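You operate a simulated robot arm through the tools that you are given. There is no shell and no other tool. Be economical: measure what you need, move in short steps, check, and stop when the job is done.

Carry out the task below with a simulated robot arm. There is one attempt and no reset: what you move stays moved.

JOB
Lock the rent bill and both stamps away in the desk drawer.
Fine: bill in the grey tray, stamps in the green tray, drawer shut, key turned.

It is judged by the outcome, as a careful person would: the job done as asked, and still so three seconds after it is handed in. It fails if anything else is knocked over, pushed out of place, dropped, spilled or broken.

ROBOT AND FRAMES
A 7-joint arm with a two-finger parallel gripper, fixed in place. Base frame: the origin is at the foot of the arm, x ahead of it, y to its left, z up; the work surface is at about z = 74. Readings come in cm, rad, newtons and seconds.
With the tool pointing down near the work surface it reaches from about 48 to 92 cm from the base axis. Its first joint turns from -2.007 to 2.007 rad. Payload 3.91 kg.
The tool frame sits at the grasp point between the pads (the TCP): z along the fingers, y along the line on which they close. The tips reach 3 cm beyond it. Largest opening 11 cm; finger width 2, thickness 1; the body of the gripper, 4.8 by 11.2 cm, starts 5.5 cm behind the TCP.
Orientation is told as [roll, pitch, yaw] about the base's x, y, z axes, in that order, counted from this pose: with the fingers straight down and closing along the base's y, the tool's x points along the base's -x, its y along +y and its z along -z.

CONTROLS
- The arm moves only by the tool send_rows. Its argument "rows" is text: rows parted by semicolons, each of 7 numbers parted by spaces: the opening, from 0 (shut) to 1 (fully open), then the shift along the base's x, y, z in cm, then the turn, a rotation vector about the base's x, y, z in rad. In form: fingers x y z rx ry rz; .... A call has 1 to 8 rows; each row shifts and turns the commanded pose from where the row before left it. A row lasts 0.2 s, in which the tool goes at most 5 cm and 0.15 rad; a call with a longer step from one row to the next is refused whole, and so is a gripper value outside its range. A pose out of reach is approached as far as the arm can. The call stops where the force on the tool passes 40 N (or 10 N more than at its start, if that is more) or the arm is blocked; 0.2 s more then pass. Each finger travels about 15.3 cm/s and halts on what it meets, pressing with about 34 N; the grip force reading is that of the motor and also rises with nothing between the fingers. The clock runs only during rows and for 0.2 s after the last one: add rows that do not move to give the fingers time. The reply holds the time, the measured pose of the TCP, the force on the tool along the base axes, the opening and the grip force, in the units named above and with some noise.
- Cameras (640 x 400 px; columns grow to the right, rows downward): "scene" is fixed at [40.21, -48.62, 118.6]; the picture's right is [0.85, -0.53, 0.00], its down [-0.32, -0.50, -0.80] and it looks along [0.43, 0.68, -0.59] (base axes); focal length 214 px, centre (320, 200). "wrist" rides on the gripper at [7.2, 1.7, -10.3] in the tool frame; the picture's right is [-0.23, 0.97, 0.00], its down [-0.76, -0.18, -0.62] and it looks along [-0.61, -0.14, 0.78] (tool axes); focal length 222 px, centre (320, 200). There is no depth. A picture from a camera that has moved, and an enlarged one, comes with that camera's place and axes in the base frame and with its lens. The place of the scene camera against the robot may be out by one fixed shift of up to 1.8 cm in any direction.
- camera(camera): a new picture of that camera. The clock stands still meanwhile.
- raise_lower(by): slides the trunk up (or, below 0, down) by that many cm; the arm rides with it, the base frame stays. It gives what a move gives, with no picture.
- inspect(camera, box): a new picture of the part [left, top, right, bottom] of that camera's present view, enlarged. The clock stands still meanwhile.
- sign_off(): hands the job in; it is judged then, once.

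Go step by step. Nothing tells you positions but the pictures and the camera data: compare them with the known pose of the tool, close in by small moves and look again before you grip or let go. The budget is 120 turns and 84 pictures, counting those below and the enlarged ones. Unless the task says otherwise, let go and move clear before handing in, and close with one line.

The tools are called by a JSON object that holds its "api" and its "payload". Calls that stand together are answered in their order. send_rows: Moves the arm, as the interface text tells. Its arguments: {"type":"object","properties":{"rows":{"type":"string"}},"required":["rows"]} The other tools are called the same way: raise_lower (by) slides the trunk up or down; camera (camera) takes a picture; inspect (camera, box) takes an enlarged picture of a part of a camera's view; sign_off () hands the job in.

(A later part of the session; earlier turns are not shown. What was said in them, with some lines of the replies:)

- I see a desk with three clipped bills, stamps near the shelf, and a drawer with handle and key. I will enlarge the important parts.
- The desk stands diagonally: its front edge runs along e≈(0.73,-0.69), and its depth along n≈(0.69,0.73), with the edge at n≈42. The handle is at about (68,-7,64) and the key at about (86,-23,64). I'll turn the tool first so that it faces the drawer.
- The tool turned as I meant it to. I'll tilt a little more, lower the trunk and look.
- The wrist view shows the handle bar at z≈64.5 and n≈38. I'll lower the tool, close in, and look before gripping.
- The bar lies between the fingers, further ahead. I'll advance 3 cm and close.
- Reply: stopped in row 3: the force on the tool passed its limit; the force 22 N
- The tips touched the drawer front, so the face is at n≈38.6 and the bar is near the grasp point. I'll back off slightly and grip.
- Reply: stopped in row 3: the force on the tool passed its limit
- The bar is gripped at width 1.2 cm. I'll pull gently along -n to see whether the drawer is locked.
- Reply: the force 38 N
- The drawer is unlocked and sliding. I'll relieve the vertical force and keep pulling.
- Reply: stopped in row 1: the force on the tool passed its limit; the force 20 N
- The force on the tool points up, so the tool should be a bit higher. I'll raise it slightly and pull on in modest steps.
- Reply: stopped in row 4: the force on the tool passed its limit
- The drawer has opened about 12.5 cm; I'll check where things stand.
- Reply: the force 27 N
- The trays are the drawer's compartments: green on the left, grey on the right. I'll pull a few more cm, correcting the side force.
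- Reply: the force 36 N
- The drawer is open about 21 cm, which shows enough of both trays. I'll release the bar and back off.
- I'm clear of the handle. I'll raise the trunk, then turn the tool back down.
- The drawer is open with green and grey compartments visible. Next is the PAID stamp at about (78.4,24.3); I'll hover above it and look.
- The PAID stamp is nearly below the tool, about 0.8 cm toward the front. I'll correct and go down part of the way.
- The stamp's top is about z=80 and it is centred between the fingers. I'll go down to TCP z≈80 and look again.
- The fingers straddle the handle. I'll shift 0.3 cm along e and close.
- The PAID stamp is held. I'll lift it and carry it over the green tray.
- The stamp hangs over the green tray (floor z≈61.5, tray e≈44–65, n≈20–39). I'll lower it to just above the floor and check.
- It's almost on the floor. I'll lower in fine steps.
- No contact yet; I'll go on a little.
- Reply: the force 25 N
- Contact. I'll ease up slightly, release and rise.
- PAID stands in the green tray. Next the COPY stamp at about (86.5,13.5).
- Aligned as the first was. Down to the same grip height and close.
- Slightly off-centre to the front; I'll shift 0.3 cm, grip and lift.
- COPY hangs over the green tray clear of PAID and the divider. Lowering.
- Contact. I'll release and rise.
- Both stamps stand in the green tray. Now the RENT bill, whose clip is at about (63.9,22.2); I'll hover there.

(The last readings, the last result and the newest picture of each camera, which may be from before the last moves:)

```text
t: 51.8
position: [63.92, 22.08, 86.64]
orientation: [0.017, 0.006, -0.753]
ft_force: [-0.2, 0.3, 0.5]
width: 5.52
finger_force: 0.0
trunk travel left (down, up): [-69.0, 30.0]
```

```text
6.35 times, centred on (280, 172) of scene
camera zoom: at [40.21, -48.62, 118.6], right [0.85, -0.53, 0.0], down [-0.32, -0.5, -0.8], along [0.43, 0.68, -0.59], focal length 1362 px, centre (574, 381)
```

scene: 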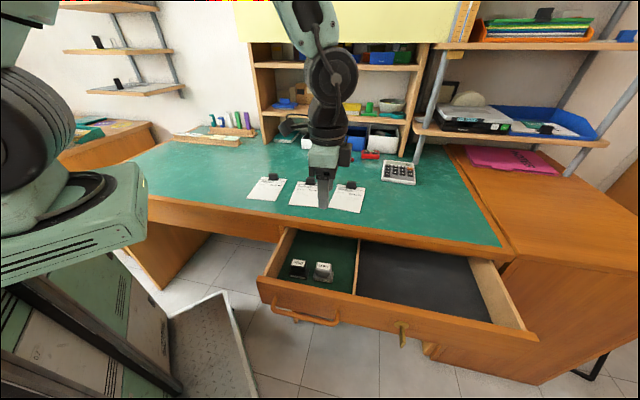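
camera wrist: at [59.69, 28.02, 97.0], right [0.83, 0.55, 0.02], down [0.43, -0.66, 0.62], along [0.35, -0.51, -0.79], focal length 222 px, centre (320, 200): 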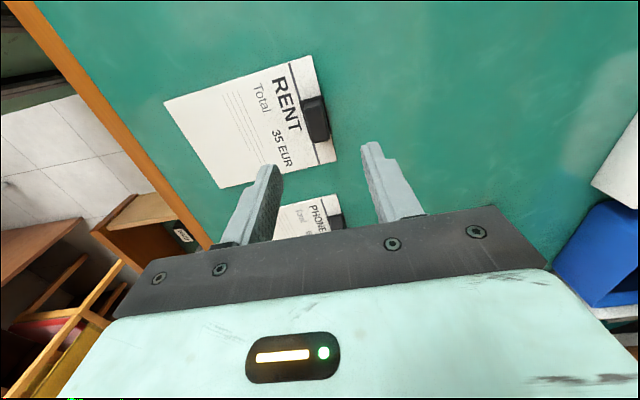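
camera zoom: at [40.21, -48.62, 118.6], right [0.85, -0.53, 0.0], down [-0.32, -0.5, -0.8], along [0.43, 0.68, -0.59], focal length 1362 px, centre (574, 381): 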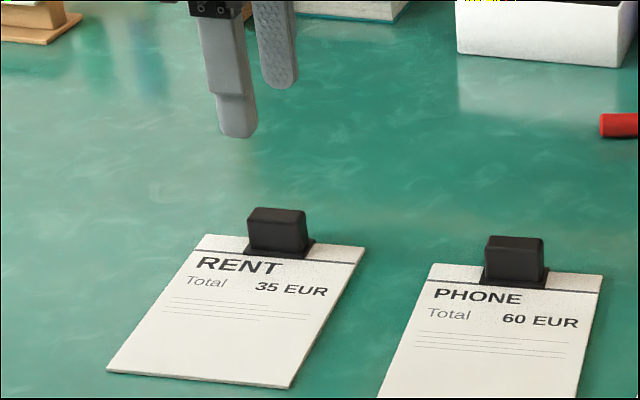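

The clip block is about 0.6 cm to the -e side; the bill is turned about 1.6°. I'll correct and come down partway.

{"api": "send_rows", "payload": {"rows": "0.5 -0.5 0.35 -1 0 0 0.03; 0.5 0 0 -3 0 0 0; 0.5 0 0 -1 0 0 0"}}

{"api": "camera", "payload": {"camera": "wrist"}}

{"api": "inspect", "payload": {"camera": "scene", "box": [230, 140, 330, 203]}}

```text
t: 52.6
position: [63.21, 22.41, 81.52]
orientation: [0.018, 0.005, -0.724]
ft_force: [-0.5, 0.3, 0.1]
width: 5.5
finger_force: 0.1
trunk travel left (down, up): [-69.0, 30.0]
```

```text
44 pictures are left
camera wrist: at [58.99, 28.25, 92.0], right [0.81, 0.58, 0.02], down [0.45, -0.65, 0.62], along [0.37, -0.5, -0.79], focal length 222 px, centre (320, 200)
```

wrist: 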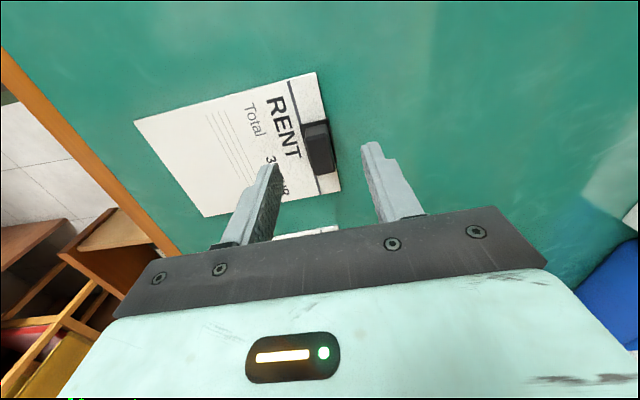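

```text
6.35 times, centred on (280, 172) of scene
camera zoom: at [40.21, -48.62, 118.6], right [0.85, -0.53, 0.0], down [-0.32, -0.5, -0.8], along [0.43, 0.68, -0.59], focal length 1362 px, centre (574, 381)
```

zoom: 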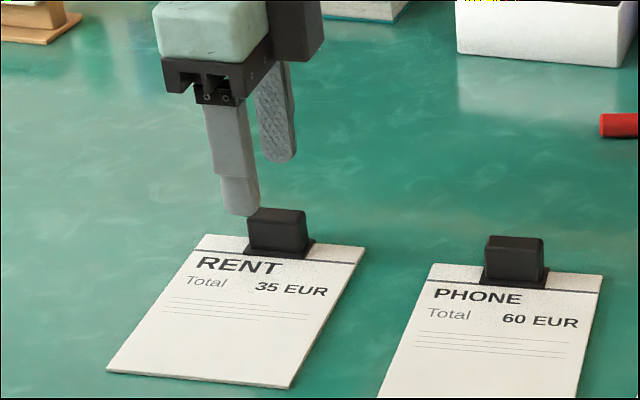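

The wrist view shows the clip centred between the fingers; the scene view suggests a small +e shift. I'll move 0.3 cm and lower to TCP z≈78.2.

{"api": "send_rows", "payload": {"rows": "0.5 0.22 -0.2 -1.5 0 0 0; 0.5 0 0 -1.8 0 0 0"}}

{"api": "inspect", "payload": {"camera": "wrist", "box": [200, 80, 440, 230]}}

{"api": "inspect", "payload": {"camera": "scene", "box": [230, 140, 330, 203]}}

```text
t: 53.2
position: [63.57, 22.13, 78.35]
orientation: [0.018, 0.005, -0.725]
ft_force: [-0.7, 0.1, -0.6]
width: 5.48
finger_force: 0.0
trunk travel left (down, up): [-69.0, 30.0]
```

```text
2.67 times, centred on (320, 155) of wrist
camera zoom: at [59.28, 28.08, 88.78], right [0.82, 0.58, 0.02], down [0.45, -0.65, 0.62], along [0.37, -0.5, -0.79], focal length 592 px, centre (320, 320)
```

zoom: 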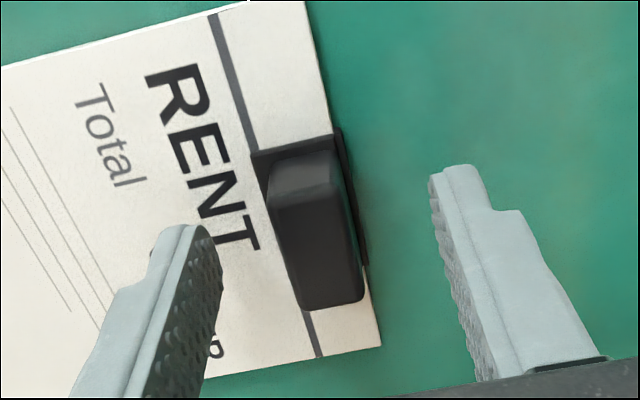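

```text
6.35 times, centred on (280, 172) of scene
camera zoom: at [40.21, -48.62, 118.6], right [0.85, -0.53, 0.0], down [-0.32, -0.5, -0.8], along [0.43, 0.68, -0.59], focal length 1362 px, centre (574, 381)
```

zoom: 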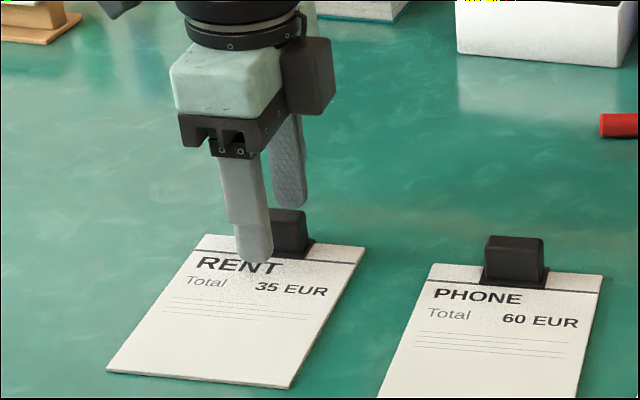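

The clip is between the pads. A further 0.3 cm along e and 0.2 down, then close.

{"api": "send_rows", "payload": {"rows": "0.5 0.22 -0.2 -0.2 0 0 0; 0.35 0 0 0 0 0 0; 0.2 0 0 0 0 0 0; 0.1 0 0 0 0 0 0; 0 0 0 0 0 0 0; 0 0 0 0 0 0 0"}}

{"api": "camera", "payload": {"camera": "wrist"}}

```text
t: 54.6
position: [63.94, 22.14, 78.18]
orientation: [0.017, 0.007, -0.725]
ft_force: [-0.1, -1.0, 1.8]
width: 1.68
finger_force: 34.0
trunk travel left (down, up): [-69.0, 30.0]
```

```text
40 pictures are left
camera wrist: at [59.5, 27.89, 88.59], right [0.81, 0.58, 0.02], down [0.45, -0.65, 0.62], along [0.37, -0.5, -0.79], focal length 222 px, centre (320, 200)
```

wrist: 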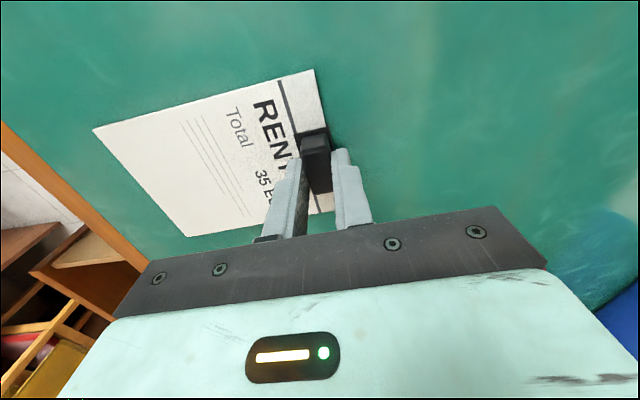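

The clip is gripped at 1.7 cm. I'll lift it and check that the bill comes along level.

{"api": "send_rows", "payload": {"rows": "0 0 0 1.5 0 0 0; 0 0 0 3 0 0 0; 0 0 0 4 0 0 0; 0 0 0 4 0 0 0; 0 0 0 3 0 0 0"}}

{"api": "inspect", "payload": {"camera": "scene", "box": [220, 90, 380, 190]}}

```text
t: 55.8
position: [63.78, 22.14, 93.7]
orientation: [0.016, 0.006, -0.724]
ft_force: [-0.7, 0.2, -0.6]
width: 1.68
finger_force: 33.8
trunk travel left (down, up): [-69.0, 30.0]
```

```text
4.00 times, centred on (300, 140) of scene
camera zoom: at [40.21, -48.62, 118.6], right [0.85, -0.53, 0.0], down [-0.32, -0.5, -0.8], along [0.43, 0.68, -0.59], focal length 858 px, centre (400, 440)
```

zoom: 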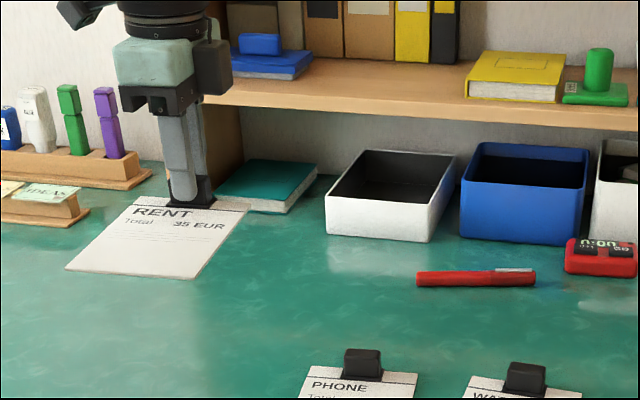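

The bill is held level. I'll carry it over the grey tray while turning it by +1.51 rad so its long side lies along the drawer's width.

{"api": "send_rows", "payload": {"rows": "0 0.9 -4.4 0 0 0 0.12; 0 0.9 -4.4 0 0 0 0.126; 0 0.9 -4.4 0 0 0 0.126; 0 0.9 -4.4 0 0 0 0.126; 0 0.9 -4.4 0 0 0 0.126; 0 0.9 -4.4 0 0 0 0.126"}}

{"api": "send_rows", "payload": {"rows": "0 0.9 -4.5 0 0 0 0.126; 0 0.9 -4.5 0 0 0 0.126; 0 0.9 -4.5 0 0 0 0.126; 0 0.9 -4.5 0 0 0 0.126; 0 0.9 -4.5 0 0 0 0.126; 0 0.9 -4.5 0 0 0 0.126"}}

{"api": "camera", "payload": {"camera": "wrist"}}

{"api": "inspect", "payload": {"camera": "scene", "box": [300, 150, 560, 312]}}

```text
t: 57.2
position: [69.16, -4.26, 93.74]
orientation: [0.015, 0.005, 0.03]
ft_force: [-0.3, 0.2, -1.0]
width: 1.66
finger_force: 33.9
trunk travel left (down, up): [-69.0, 30.0]
```

```text
t: 58.6
position: [74.55, -31.21, 93.65]
orientation: [0.019, 0.005, 0.784]
ft_force: [-0.6, 0.1, -0.7]
width: 1.66
finger_force: 34.1
trunk travel left (down, up): [-69.0, 30.0]
```

```text
38 pictures are left
camera wrist: at [68.58, -35.42, 104.12], right [-0.53, 0.85, 0.02], down [0.67, 0.41, 0.62], along [0.52, 0.34, -0.79], focal length 222 px, centre (320, 200)
```

wrist: 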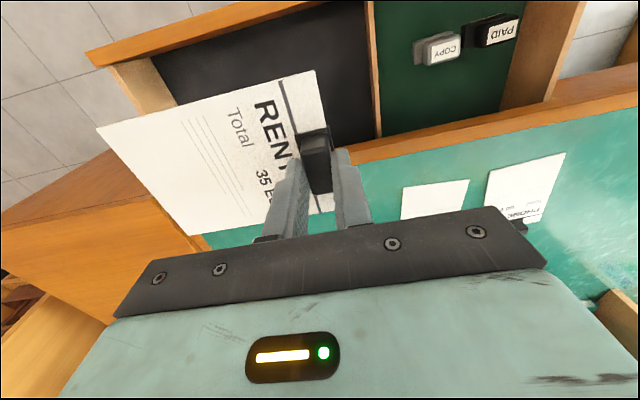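

```text
2.46 times, centred on (430, 231) of scene
camera zoom: at [40.21, -48.62, 118.6], right [0.85, -0.53, 0.0], down [-0.32, -0.5, -0.8], along [0.43, 0.68, -0.59], focal length 528 px, centre (49, 124)
```

zoom: 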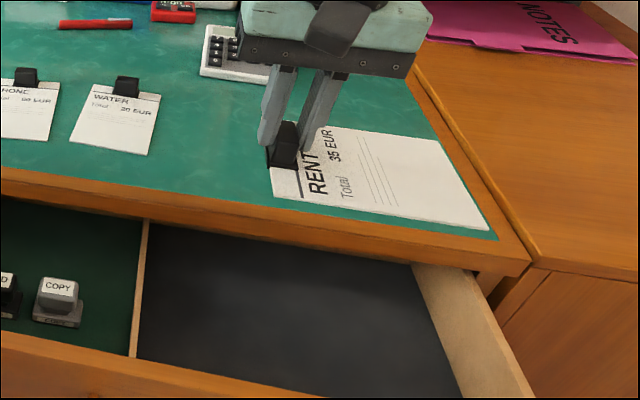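

The bill fits over the grey tray (e≈65–100, n≈21–38). I'll shift 0.8 cm toward the front and lower to z≈70, then look.

{"api": "send_rows", "payload": {"rows": "0 -0.57 -0.57 -2 0 0 0; 0 0 0 -4 0 0 0; 0 0 0 -4 0 0 0; 0 0 0 -4 0 0 0; 0 0 0 -3.5 0 0 0"}}

{"api": "camera", "payload": {"camera": "wrist"}}

{"api": "inspect", "payload": {"camera": "scene", "box": [300, 180, 560, 342]}}

```text
t: 59.8
position: [73.97, -31.95, 76.08]
orientation: [0.015, 0.004, 0.785]
ft_force: [1.1, 0.2, -0.1]
width: 1.68
finger_force: 33.5
trunk travel left (down, up): [-69.0, 30.0]
```

```text
36 pictures are left
camera wrist: at [67.96, -35.97, 86.56], right [-0.53, 0.85, 0.01], down [0.67, 0.41, 0.62], along [0.52, 0.33, -0.79], focal length 222 px, centre (320, 200)
```

wrist: 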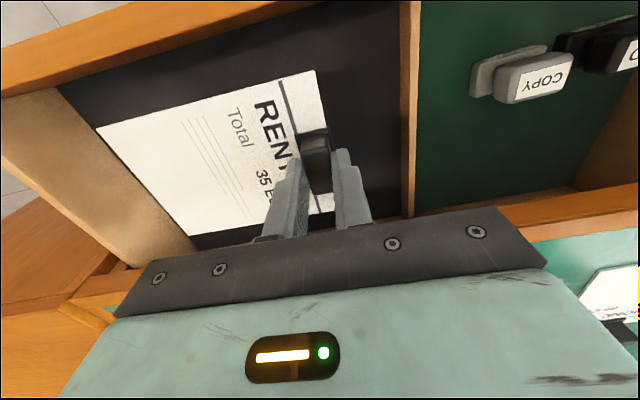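

```text
2.46 times, centred on (430, 261) of scene
camera zoom: at [40.21, -48.62, 118.6], right [0.85, -0.53, 0.0], down [-0.32, -0.5, -0.8], along [0.43, 0.68, -0.59], focal length 528 px, centre (49, 50)
```

zoom: 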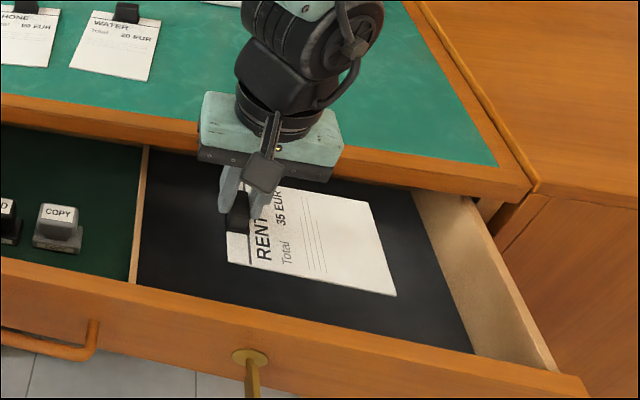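

It's clear on all sides. I'll lower to the floor of the grey tray.

{"api": "send_rows", "payload": {"rows": "0 0 0 -4 0 0 0; 0 0 0 -4 0 0 0; 0 0 0 -2 0 0 0"}}

{"api": "send_rows", "payload": {"rows": "0 0 0 -0.3 0 0 0; 0 0 0 -0.3 0 0 0; 0 0 0 -0.25 0 0 0; 0 0 0 0 0 0 0"}}

```text
t: 60.6
position: [73.93, -31.93, 66.05]
orientation: [0.015, 0.006, 0.784]
ft_force: [-0.4, 0.8, -1.0]
width: 1.69
finger_force: 33.7
trunk travel left (down, up): [-69.0, 30.0]
```

```text
t: 61.6
position: [73.99, -31.89, 65.32]
orientation: [0.016, 0.005, 0.783]
ft_force: [0.1, 0.1, 0.7]
width: 1.67
finger_force: 34.0
trunk travel left (down, up): [-69.0, 30.0]
```

{"api": "send_rows", "payload": {"rows": "0 0 0 -0.2 0 0 0; 0 0 0 -0.15 0 0 0; 0 0 0 0 0 0 0"}}

{"api": "inspect", "payload": {"camera": "scene", "box": [360, 230, 480, 305]}}

```text
t: 62.4
position: [74.12, -31.82, 65.05]
orientation: [0.015, 0.004, 0.781]
ft_force: [-2.0, 1.2, 11.6]
width: 1.68
finger_force: 33.8
trunk travel left (down, up): [-69.0, 30.0]
```

```text
5.33 times, centred on (420, 268) of scene
camera zoom: at [40.21, -48.62, 118.6], right [0.85, -0.53, 0.0], down [-0.32, -0.5, -0.8], along [0.43, 0.68, -0.59], focal length 1144 px, centre (-213, -160)
```

zoom: 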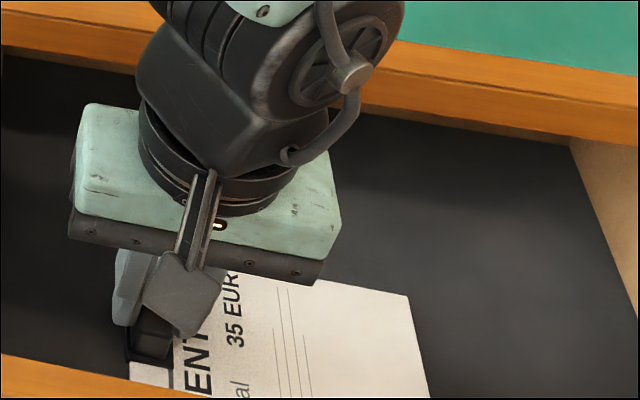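

The bill touches the tray floor. I'll release and rise.

{"api": "send_rows", "payload": {"rows": "0.2 0 0 0 0 0 0; 0.4 0 0 0 0 0 0; 0.4 0 0 0 0 0 0; 0.4 0 0 2 0 0 0; 0.4 0 0 4 0 0 0; 0.4 0 0 4 0 0 0; 0.4 0 0 4 0 0 0; 0.4 0 0 4 0 0 0"}}

{"api": "send_rows", "payload": {"rows": "0.4 0 0 4 0 0 0; 0.4 0 0 4 0 0 0; 0.4 0 0 4 0 0 0"}}

{"api": "camera", "payload": {"camera": "scene"}}

```text
t: 64.2
position: [74.07, -31.96, 82.96]
orientation: [0.018, 0.007, 0.782]
ft_force: [-0.1, 0.2, 0.7]
width: 4.41
finger_force: 0.1
trunk travel left (down, up): [-69.0, 30.0]
```

```text
t: 65.0
position: [74.22, -31.93, 94.97]
orientation: [0.017, 0.005, 0.784]
ft_force: [0.3, 0.2, 0.0]
width: 4.42
finger_force: 0.0
trunk travel left (down, up): [-69.0, 30.0]
```

```text
33 pictures are left
```

scene: 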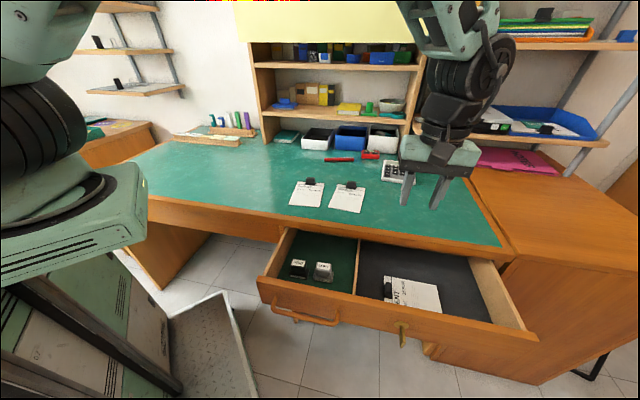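

All three items are in their trays. Now I'll turn the tool horizontal in front of the drawer with fingers shut, to push it closed.

{"api": "send_rows", "payload": {"rows": "0 -1.7 -0.8 0 0.106 -0.106 0; 0 -1.7 -0.8 0 0.106 -0.106 0; 0 -1.7 -0.8 0 0.106 -0.106 0; 0 -1.7 -0.8 0 0.106 -0.106 0; 0 -1.7 -0.8 0 0.106 -0.106 0; 0 -1.7 -0.8 0 0.106 -0.106 0; 0 -1.8 -0.9 0 0.106 -0.106 0; 0 -1.8 -0.9 0 0.106 -0.106 0"}}

{"api": "send_rows", "payload": {"rows": "0 -1.8 -0.9 0 0.106 -0.106 0; 0 -1.8 -0.9 0 0.106 -0.106 0"}}

{"api": "camera", "payload": {"camera": "scene"}}

```text
t: 66.8
position: [60.36, -38.53, 95.01]
orientation: [0.02, -1.196, 0.784]
ft_force: [1.0, 0.6, -0.2]
width: 0.0
finger_force: 34.2
trunk travel left (down, up): [-69.0, 30.0]
```

```text
t: 67.4
position: [56.72, -39.87, 95.08]
orientation: [0.015, -1.479, 0.805]
ft_force: [-0.4, 0.5, -0.1]
width: 0.0
finger_force: 33.9
trunk travel left (down, up): [-69.0, 30.0]
```

```text
32 pictures are left
```

scene: 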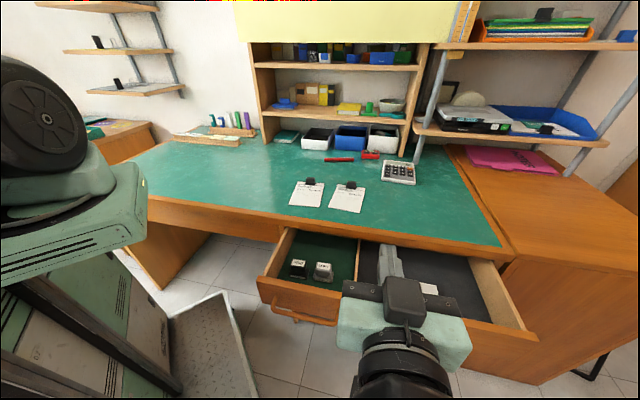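

The tool is horizontal and in front. I'll lower the trunk to handle height.

{"api": "raise_lower", "payload": {"by": -29.5}}

{"api": "camera", "payload": {"camera": "scene"}}

{"api": "camera", "payload": {"camera": "wrist"}}

```text
t: 70.3
position: [57.08, -39.56, 65.48]
orientation: [0.028, -1.488, 0.797]
ft_force: [0.3, -0.2, -0.4]
width: 0.0
finger_force: 34.1
trunk travel left (down, up): [-39.5, 59.5]
```

```text
31 pictures are left
```

scene: 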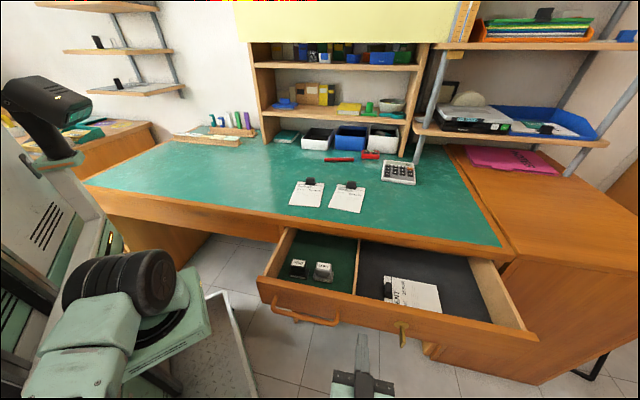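

```text
30 pictures are left
camera wrist: at [48.59, -46.53, 59.15], right [-0.7, 0.68, 0.23], down [-0.25, -0.53, 0.81], along [0.67, 0.51, 0.54], focal length 222 px, centre (320, 200)
```

wrist: 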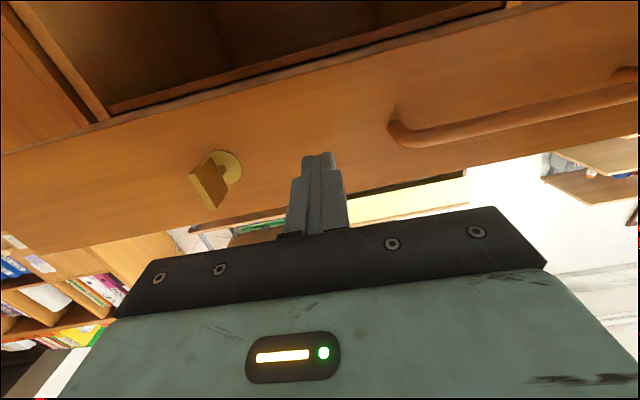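

The fingertips face the drawer front between handle and key, at mid-height. I'll push slowly.

{"api": "send_rows", "payload": {"rows": "0 0.8 0.8 0 0 0 0; 0 0.7 0.7 0 0 0 0; 0 0.5 0.5 0 0 0 0; 0 0.5 0.5 0 0 0 0; 0 0.7 0.7 0 0 0 0; 0 1 1 0 0 0 0; 0 1 1 0 0 0 0; 0 1 1 0 0 0 0"}}

{"api": "camera", "payload": {"camera": "scene"}}

```text
t: 72.1
position: [62.87, -34.07, 65.41]
orientation: [0.057, -1.494, 0.748]
ft_force: [-0.2, -0.7, -0.2]
width: 0.01
finger_force: 33.4
trunk travel left (down, up): [-39.5, 59.5]
```

```text
29 pictures are left
```

scene: 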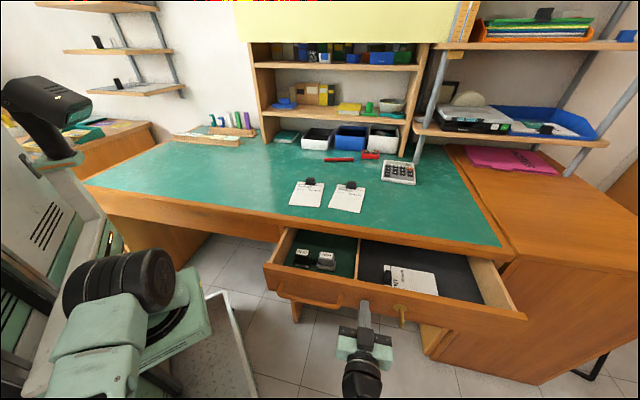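

It's sliding in nicely. I'll keep pushing.

{"api": "send_rows", "payload": {"rows": "0 0.7 0.7 0 0 0 0; 0 1 1 0 0 0 0; 0 1 1 0 0 0 0; 0 1 1 0 0 0 0; 0 1 1 0 0 0 0; 0 1 1 0 0 0 0; 0 1 1 0 0 0 0; 0 1 1 0 0 0 0"}}

{"api": "send_rows", "payload": {"rows": "0 0.8 0.8 0 0 0 0; 0 0.8 0.8 0 0 0 0; 0 0.6 0.6 0 0 0 0; 0 0.5 0.5 0 0 0 0; 0 0.5 0.5 0 0 0 0; 0 0.5 0.5 0 0 0 0; 0 0.5 0.5 0 0 0 0"}}

{"api": "camera", "payload": {"camera": "scene"}}

```text
t: 73.9
position: [70.58, -26.24, 65.38]
orientation: [0.064, -1.493, 0.739]
ft_force: [-0.5, 0.3, 0.2]
width: 0.02
finger_force: 34.4
trunk travel left (down, up): [-39.5, 59.5]
```

```text
t: 75.5
position: [74.75, -22.08, 65.43]
orientation: [0.052, -1.492, 0.749]
ft_force: [-0.9, -0.5, -0.7]
width: 0.0
finger_force: 33.8
trunk travel left (down, up): [-39.5, 59.5]
```

```text
28 pictures are left
```

scene: 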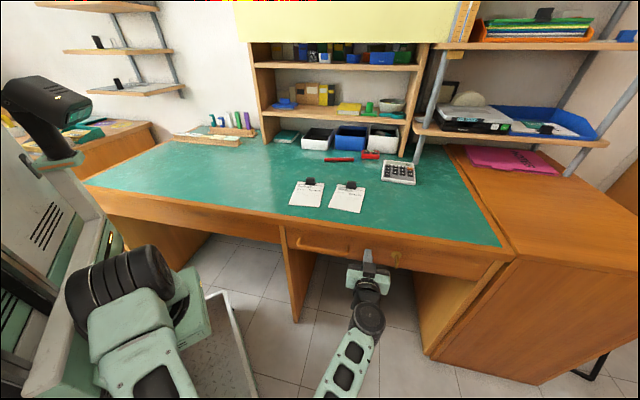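

It looks shut or almost. I'll push on in small steps until it resists.

{"api": "send_rows", "payload": {"rows": "0 0.2 0.2 0 0 0 0; 0 0.2 0.2 0 0 0 0; 0 0.2 0.2 0 0 0 0; 0 0.2 0.2 0 0 0 0; 0 0 0 0 0 0 0"}}

{"api": "inspect", "payload": {"camera": "scene", "box": [270, 210, 430, 310]}}

```text
t: 76.4
position: [75.11, -21.73, 65.53]
orientation: [0.047, -1.493, 0.755]
ft_force: [-19.7, -8.9, 2.0]
width: 0.0
finger_force: 33.9
trunk travel left (down, up): [-39.5, 59.5]
stopped in row 4: the force on the tool passed its limit (the readings are from after the stop); the commanded pose is now the measured one
```

```text
4.00 times, centred on (350, 260) of scene
camera zoom: at [40.21, -48.62, 118.6], right [0.85, -0.53, 0.0], down [-0.32, -0.5, -0.8], along [0.43, 0.68, -0.59], focal length 858 px, centre (200, -40)
```

zoom: 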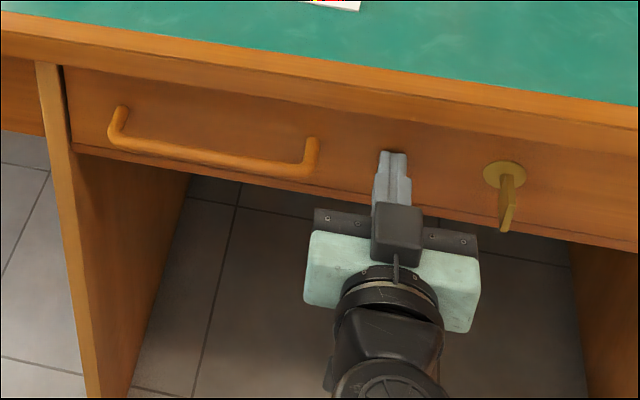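

The drawer is shut just as at the start. Now the key: I'll back off, move along to it and open the fingers to look.

{"api": "send_rows", "payload": {"rows": "0 -1 -1 0 0 0 0; 0 -2 -2 0 0 0 0; 0 -2.5 -2.5 0 0 0 0; 0.3 2 -2 0 0 0 0; 0.3 2 -2 0 0 0 0; 0.3 1.9 -1.9 0 0 0 0"}}

{"api": "camera", "payload": {"camera": "wrist"}}

{"api": "inspect", "payload": {"camera": "scene", "box": [350, 220, 450, 283]}}

```text
t: 77.8
position: [75.66, -33.13, 65.33]
orientation: [0.061, -1.491, 0.743]
ft_force: [0.8, 0.1, 0.0]
width: 3.29
finger_force: 0.0
trunk travel left (down, up): [-39.5, 59.5]
```

```text
26 pictures are left
camera wrist: at [66.88, -39.88, 58.97], right [-0.69, 0.69, 0.23], down [-0.26, -0.53, 0.81], along [0.68, 0.5, 0.54], focal length 222 px, centre (320, 200)
```

wrist: 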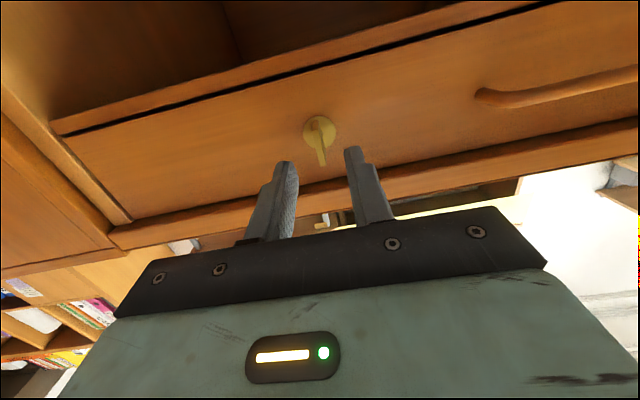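

```text
6.35 times, centred on (400, 252) of scene
camera zoom: at [40.21, -48.62, 118.6], right [0.85, -0.53, 0.0], down [-0.32, -0.5, -0.8], along [0.43, 0.68, -0.59], focal length 1362 px, centre (-188, -127)
```

zoom: 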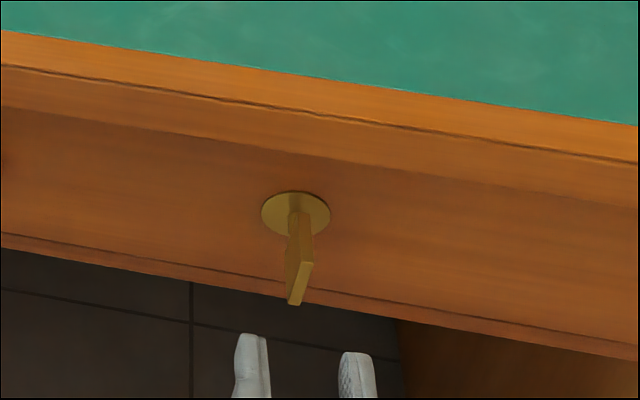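

The key lies ahead, between the fingers; I'll enlarge it.

{"api": "inspect", "payload": {"camera": "wrist", "box": [240, 90, 400, 190]}}

```text
4.00 times, centred on (320, 140) of wrist
camera zoom: at [66.88, -39.88, 58.97], right [-0.69, 0.69, 0.23], down [-0.26, -0.53, 0.81], along [0.68, 0.5, 0.54], focal length 888 px, centre (320, 440)
```

zoom: 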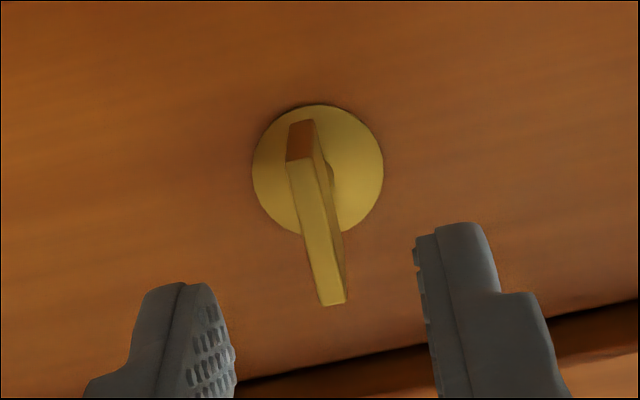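

The key's bow stands upright at e≈77.0, z≈65.4, with its outer end at n≈37.3. I'll advance over it and close.

{"api": "send_rows", "payload": {"rows": "0.3 1.5 1.5 0 0 0 0; 0.3 1.5 1.5 0 0 0 0; 0.3 1 1 0.1 0 0 0; 0.3 0.4 0.4 0 0 0 0"}}

{"api": "inspect", "payload": {"camera": "wrist", "box": [240, 90, 400, 190]}}

{"api": "inspect", "payload": {"camera": "scene", "box": [350, 220, 450, 283]}}

```text
t: 78.8
position: [80.02, -28.78, 65.42]
orientation: [0.053, -1.492, 0.75]
ft_force: [-0.8, -0.3, 0.4]
width: 3.3
finger_force: 0.1
trunk travel left (down, up): [-39.5, 59.5]
```

```text
4.00 times, centred on (320, 140) of wrist
camera zoom: at [71.27, -35.45, 59.11], right [-0.69, 0.69, 0.23], down [-0.26, -0.53, 0.81], along [0.68, 0.5, 0.54], focal length 888 px, centre (320, 440)
```

zoom: 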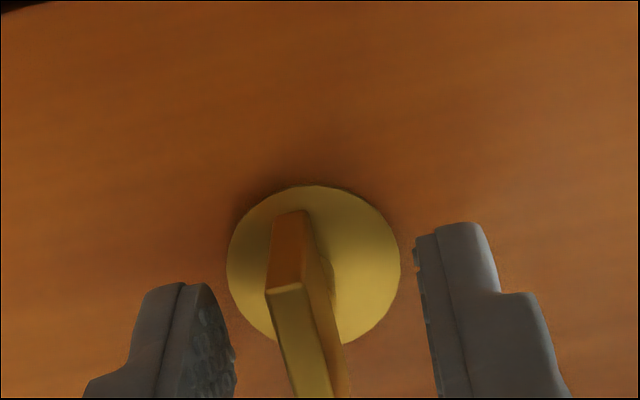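

```text
6.35 times, centred on (400, 252) of scene
camera zoom: at [40.21, -48.62, 118.6], right [0.85, -0.53, 0.0], down [-0.32, -0.5, -0.8], along [0.43, 0.68, -0.59], focal length 1362 px, centre (-188, -127)
```

zoom: 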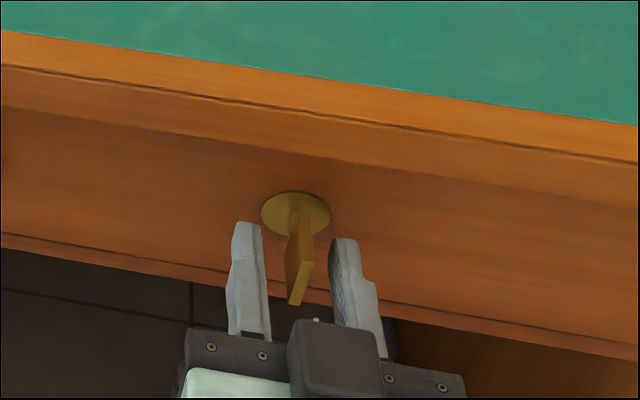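

The bow is between the pads. I'll close.

{"api": "send_rows", "payload": {"rows": "0.2 0.15 0.15 0 0 0 0; 0.1 0 0 0 0 0 0; 0 0 0 0 0 0 0; 0 0 0 0 0 0 0"}}

{"api": "inspect", "payload": {"camera": "wrist", "box": [240, 90, 400, 190]}}

```text
t: 79.8
position: [80.06, -28.79, 65.44]
orientation: [0.049, -1.49, 0.749]
ft_force: [11.3, -7.6, 0.7]
width: 0.77
finger_force: 44.8
trunk travel left (down, up): [-39.5, 59.5]
```

```text
4.00 times, centred on (320, 140) of wrist
camera zoom: at [71.46, -35.4, 59.1], right [-0.68, 0.69, 0.23], down [-0.26, -0.53, 0.81], along [0.68, 0.49, 0.54], focal length 888 px, centre (320, 440)
```

zoom: 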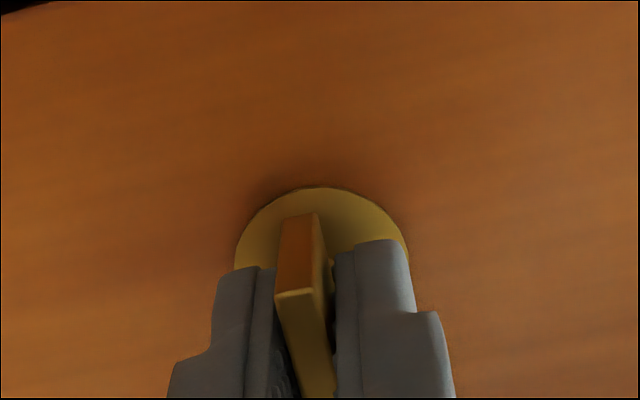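

Gripped. I'll relieve the side force and try a small clockwise turn about n.

{"api": "send_rows", "payload": {"rows": "0 0.12 -0.12 0 0 0 0; 0 0 0 0 0.05 0.05 0; 0 0 0 0 0.06 0.06 0; 0 0 0 0 0.06 0.06 0"}}

{"api": "inspect", "payload": {"camera": "wrist", "box": [240, 90, 400, 190]}}

```text
t: 80.8
position: [80.21, -28.77, 65.38]
orientation: [1.282, -1.313, -0.469]
ft_force: [1.3, -9.9, 0.3]
width: 0.73
finger_force: 45.4
trunk travel left (down, up): [-39.5, 59.5]
```

```text
4.00 times, centred on (320, 140) of wrist
camera zoom: at [70.47, -34.36, 59.64], right [-0.63, 0.63, 0.46], down [-0.13, -0.66, 0.74], along [0.77, 0.41, 0.5], focal length 888 px, centre (320, 440)
```

zoom: 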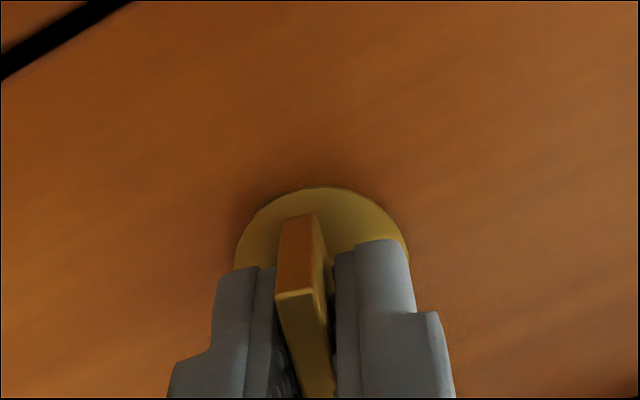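

The key turns clockwise without resistance. I'll continue.

{"api": "send_rows", "payload": {"rows": "0 0 0 0 0.08 0.08 0; 0 0 0 0 0.08 0.08 0; 0 0 0 0 0.08 0.08 0; 0 0 0 0 0.08 0.08 0; 0 0 0 0 0.08 0.08 0"}}

{"api": "inspect", "payload": {"camera": "wrist", "box": [240, 90, 400, 190]}}

```text
t: 82.0
position: [80.27, -28.73, 65.45]
orientation: [1.512, -0.757, -0.676]
ft_force: [2.1, -10.5, -2.9]
width: 0.76
finger_force: 44.9
trunk travel left (down, up): [-39.5, 59.5]
```

```text
4.00 times, centred on (320, 140) of wrist
camera zoom: at [68.61, -32.5, 62.14], right [-0.36, 0.36, 0.86], down [0.11, -0.9, 0.42], along [0.93, 0.25, 0.28], focal length 888 px, centre (320, 440)
```

zoom: 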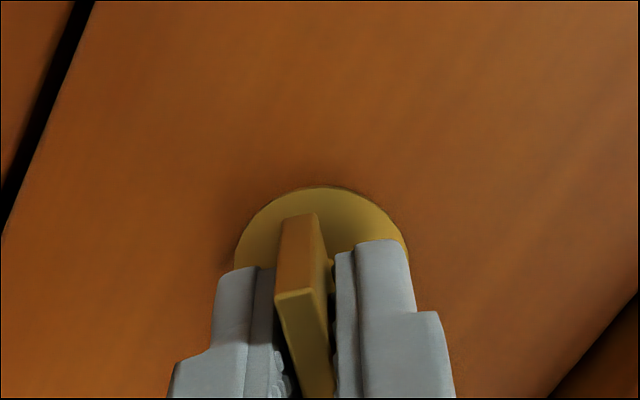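

It turns with the tool, about 46° so far. Continuing to a quarter turn.

{"api": "send_rows", "payload": {"rows": "0 0 0 0 0.08 0.08 0; 0 0 0 0 0.08 0.08 0; 0 0 0 0 0.08 0.08 0; 0 0 0 0 0.08 0.08 0; 0 0 0 0 0.08 0.08 0; 0 0 0 0 0.08 0.08 0; 0 0 0 0 0.06 0.06 0; 0 0 0 0 0 0 0"}}

{"api": "inspect", "payload": {"camera": "wrist", "box": [240, 90, 400, 190]}}

```text
t: 83.8
position: [80.26, -28.71, 65.4]
orientation: [1.586, 0.003, -0.706]
ft_force: [-3.3, -9.2, -15.7]
width: 0.76
finger_force: 45.1
trunk travel left (down, up): [-39.5, 59.5]
```

```text
4.00 times, centred on (320, 140) of wrist
camera zoom: at [68.11, -31.99, 66.94], right [0.17, -0.16, 0.97], down [0.18, -0.97, -0.19], along [0.97, 0.2, -0.13], focal length 888 px, centre (320, 440)
```

zoom: 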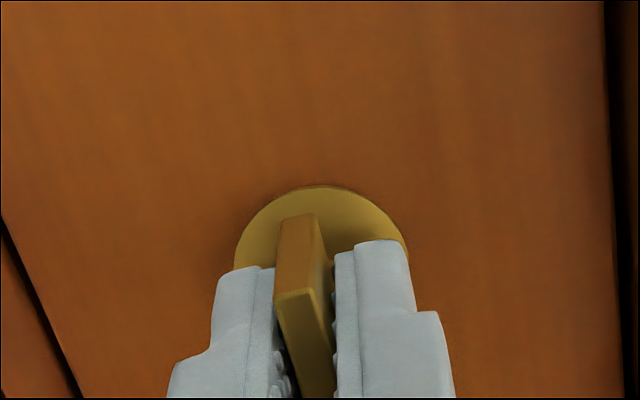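

The key has made a quarter turn. I'll try slightly more to find the stop.

{"api": "send_rows", "payload": {"rows": "0 0 0 0 0.05 0.05 0; 0 0 0 0 0.05 0.05 0; 0 0 0 0 0 0 0"}}

{"api": "inspect", "payload": {"camera": "wrist", "box": [240, 90, 400, 190]}}

```text
t: 84.6
position: [80.38, -28.65, 65.36]
orientation: [1.599, 0.144, -0.706]
ft_force: [-7.1, -8.5, -17.6]
width: 0.85
finger_force: 45.1
trunk travel left (down, up): [-39.5, 59.5]
```

```text
4.00 times, centred on (320, 140) of wrist
camera zoom: at [68.31, -32.17, 67.82], right [0.26, -0.26, 0.93], down [0.15, -0.94, -0.3], along [0.95, 0.22, -0.21], focal length 888 px, centre (320, 440)
```

zoom: 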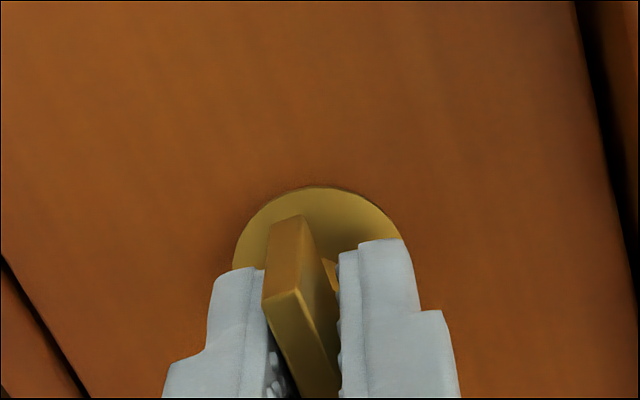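

The key tilted against the pads and the opening grew, so it is at its stop at a quarter turn. I'll ease back, release and withdraw.

{"api": "send_rows", "payload": {"rows": "0 0 0 0 -0.05 -0.05 0; 0.15 0 0 0 -0.03 -0.03 0; 0.3 0 0 0 0 0 0; 0.3 0 0 0 0 0 0; 0.3 -1 -1 0 0 0 0; 0.3 -1.5 -1.5 0 0 0 0; 0.3 -2 -2 0 0 0 0; 0.3 -2.5 -2.5 0 0 0 0"}}

{"api": "camera", "payload": {"camera": "wrist"}}

{"api": "inspect", "payload": {"camera": "scene", "box": [350, 220, 450, 283]}}

```text
t: 86.4
position: [73.36, -35.67, 65.54]
orientation: [1.59, 0.03, -0.706]
ft_force: [0.0, 1.4, 0.1]
width: 3.31
finger_force: 0.0
trunk travel left (down, up): [-39.5, 59.5]
```

```text
16 pictures are left
camera wrist: at [61.2, -38.97, 67.22], right [0.18, -0.18, 0.97], down [0.17, -0.96, -0.21], along [0.97, 0.21, -0.14], focal length 222 px, centre (320, 200)
```

wrist: 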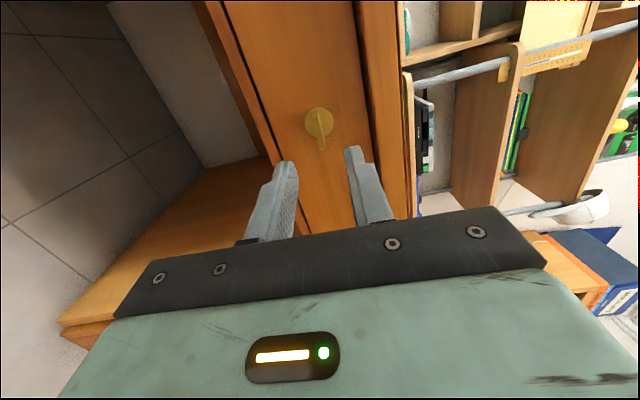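

```text
6.35 times, centred on (400, 252) of scene
camera zoom: at [40.21, -48.62, 118.6], right [0.85, -0.53, 0.0], down [-0.32, -0.5, -0.8], along [0.43, 0.68, -0.59], focal length 1362 px, centre (-188, -127)
```

zoom: 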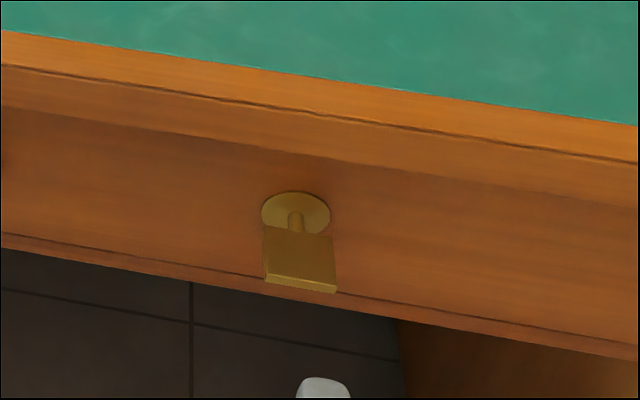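

The key's bow is now horizontal. I'll check the lock with a gentle pull on the handle: first move along to it.

{"api": "send_rows", "payload": {"rows": "0.4 -3.3 3.3 0 0 0 0; 0.4 -3.3 3.3 0 0 0 0; 0.4 -3.4 3.4 0 0 0 0; 0.4 -3.4 3.4 0 0 0 0; 0.4 -3.4 3.4 0 0 0 0; 0.4 1.8 1.8 0 0 0 0; 0.4 1.8 1.8 0 0 0 0"}}

{"api": "camera", "payload": {"camera": "wrist"}}

```text
t: 88.0
position: [60.1, -15.23, 65.51]
orientation: [1.589, 0.03, -0.704]
ft_force: [-0.1, 0.3, 0.8]
width: 4.4
finger_force: 0.1
trunk travel left (down, up): [-39.5, 59.5]
```

```text
14 pictures are left
camera wrist: at [47.91, -18.58, 67.27], right [0.18, -0.18, 0.97], down [0.17, -0.96, -0.21], along [0.97, 0.21, -0.14], focal length 222 px, centre (320, 200)
```

wrist: 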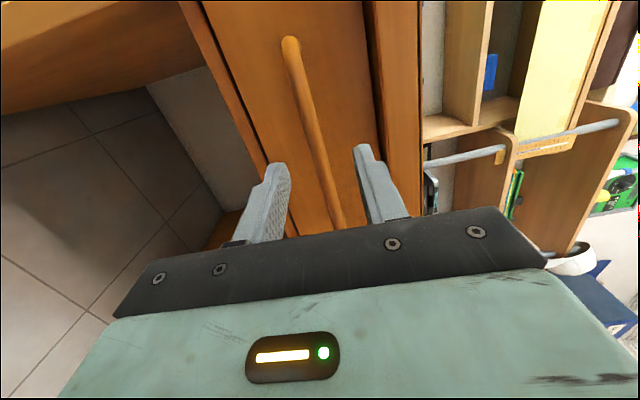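

The bar is between the fingers. I'll advance, grip and pull a little.

{"api": "send_rows", "payload": {"rows": "0.4 1.5 1.5 0 0 0 0; 0.4 1.8 1.8 0 0 0 0; 0.25 0 0 0 0 0 0; 0.1 0 0 0 0 0 0; 0 0 0 0 0 0 0; 0 0 0 0 0 0 0"}}

{"api": "send_rows", "payload": {"rows": "0 -0.25 -0.25 0 0 0 0; 0 -0.25 -0.25 0 0 0 0; 0 -0.25 -0.25 0 0 0 0; 0 -0.25 -0.25 0 0 0 0"}}

```text
t: 89.4
position: [63.3, -12.19, 65.41]
orientation: [1.588, 0.03, -0.707]
ft_force: [-5.1, 1.4, -18.9]
width: 1.19
finger_force: 45.4
trunk travel left (down, up): [-39.5, 59.5]
```

```text
t: 89.9
position: [63.15, -12.2, 65.45]
orientation: [1.586, 0.027, -0.706]
ft_force: [17.9, 15.4, -6.7]
width: 1.22
finger_force: 45.4
trunk travel left (down, up): [-39.5, 59.5]
stopped in row 2: the force on the tool passed its limit (the readings are from after the stop); the commanded pose is now the measured one
```

The drawer holds against the pull, so it is locked. I'll let go, back off and raise the arm clear.

{"api": "send_rows", "payload": {"rows": "0 0.15 0.15 0 0 0 0; 0.2 0 0 0 0 0 0; 0.4 0 0 0 0 0 0; 0.4 0 0 0 0 0 0; 0.4 -1 -1 0 0 0 0; 0.4 -2 -2 0 0 0 0; 0.4 -2.5 -2.5 0 0 0 0; 0.4 -2.5 -2.5 0 0 0 0"}}

{"api": "raise_lower", "payload": {"by": 30}}

{"api": "camera", "payload": {"camera": "scene"}}

{"api": "inspect", "payload": {"camera": "scene", "box": [270, 200, 530, 362]}}

```text
t: 91.7
position: [55.61, -19.12, 65.76]
orientation: [1.602, 0.027, -0.684]
ft_force: [0.2, -0.6, -0.3]
width: 4.42
finger_force: 0.1
trunk travel left (down, up): [-39.5, 59.5]
```

```text
t: 94.7
position: [55.47, -19.48, 95.46]
orientation: [1.586, 0.028, -0.686]
ft_force: [-0.2, -0.5, -1.1]
width: 4.41
finger_force: 0.2
trunk travel left (down, up): [-69.5, 29.5]
```

```text
13 pictures are left
```

scene: 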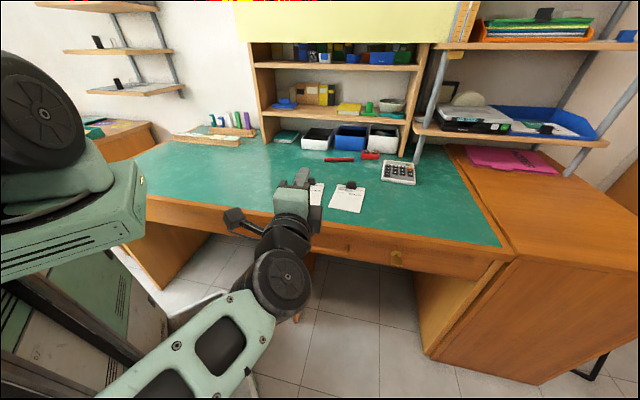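

```text
2.46 times, centred on (400, 281) of scene
camera zoom: at [40.21, -48.62, 118.6], right [0.85, -0.53, 0.0], down [-0.32, -0.5, -0.8], along [0.43, 0.68, -0.59], focal length 528 px, centre (123, 1)
```

zoom: 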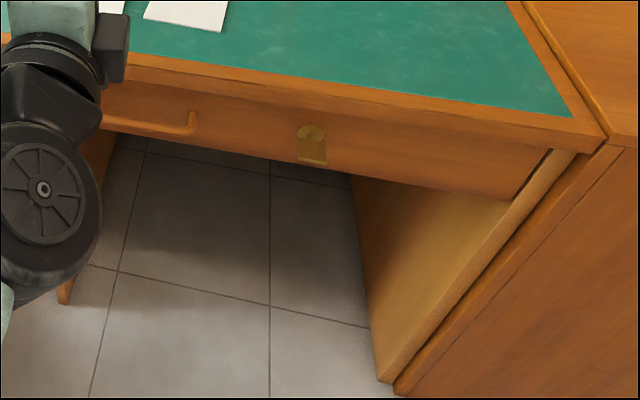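

The drawer is shut, the key is turned, the arm is clear, and the other things on the desk are where they were. I'm handing in.

{"api": "sign_off", "payload": {}}

```text
The job is handed in.
```

The rent bill is in the grey tray and both stamps are in the green tray; the drawer is shut, the key is turned, and a test pull on the handle showed it locked.
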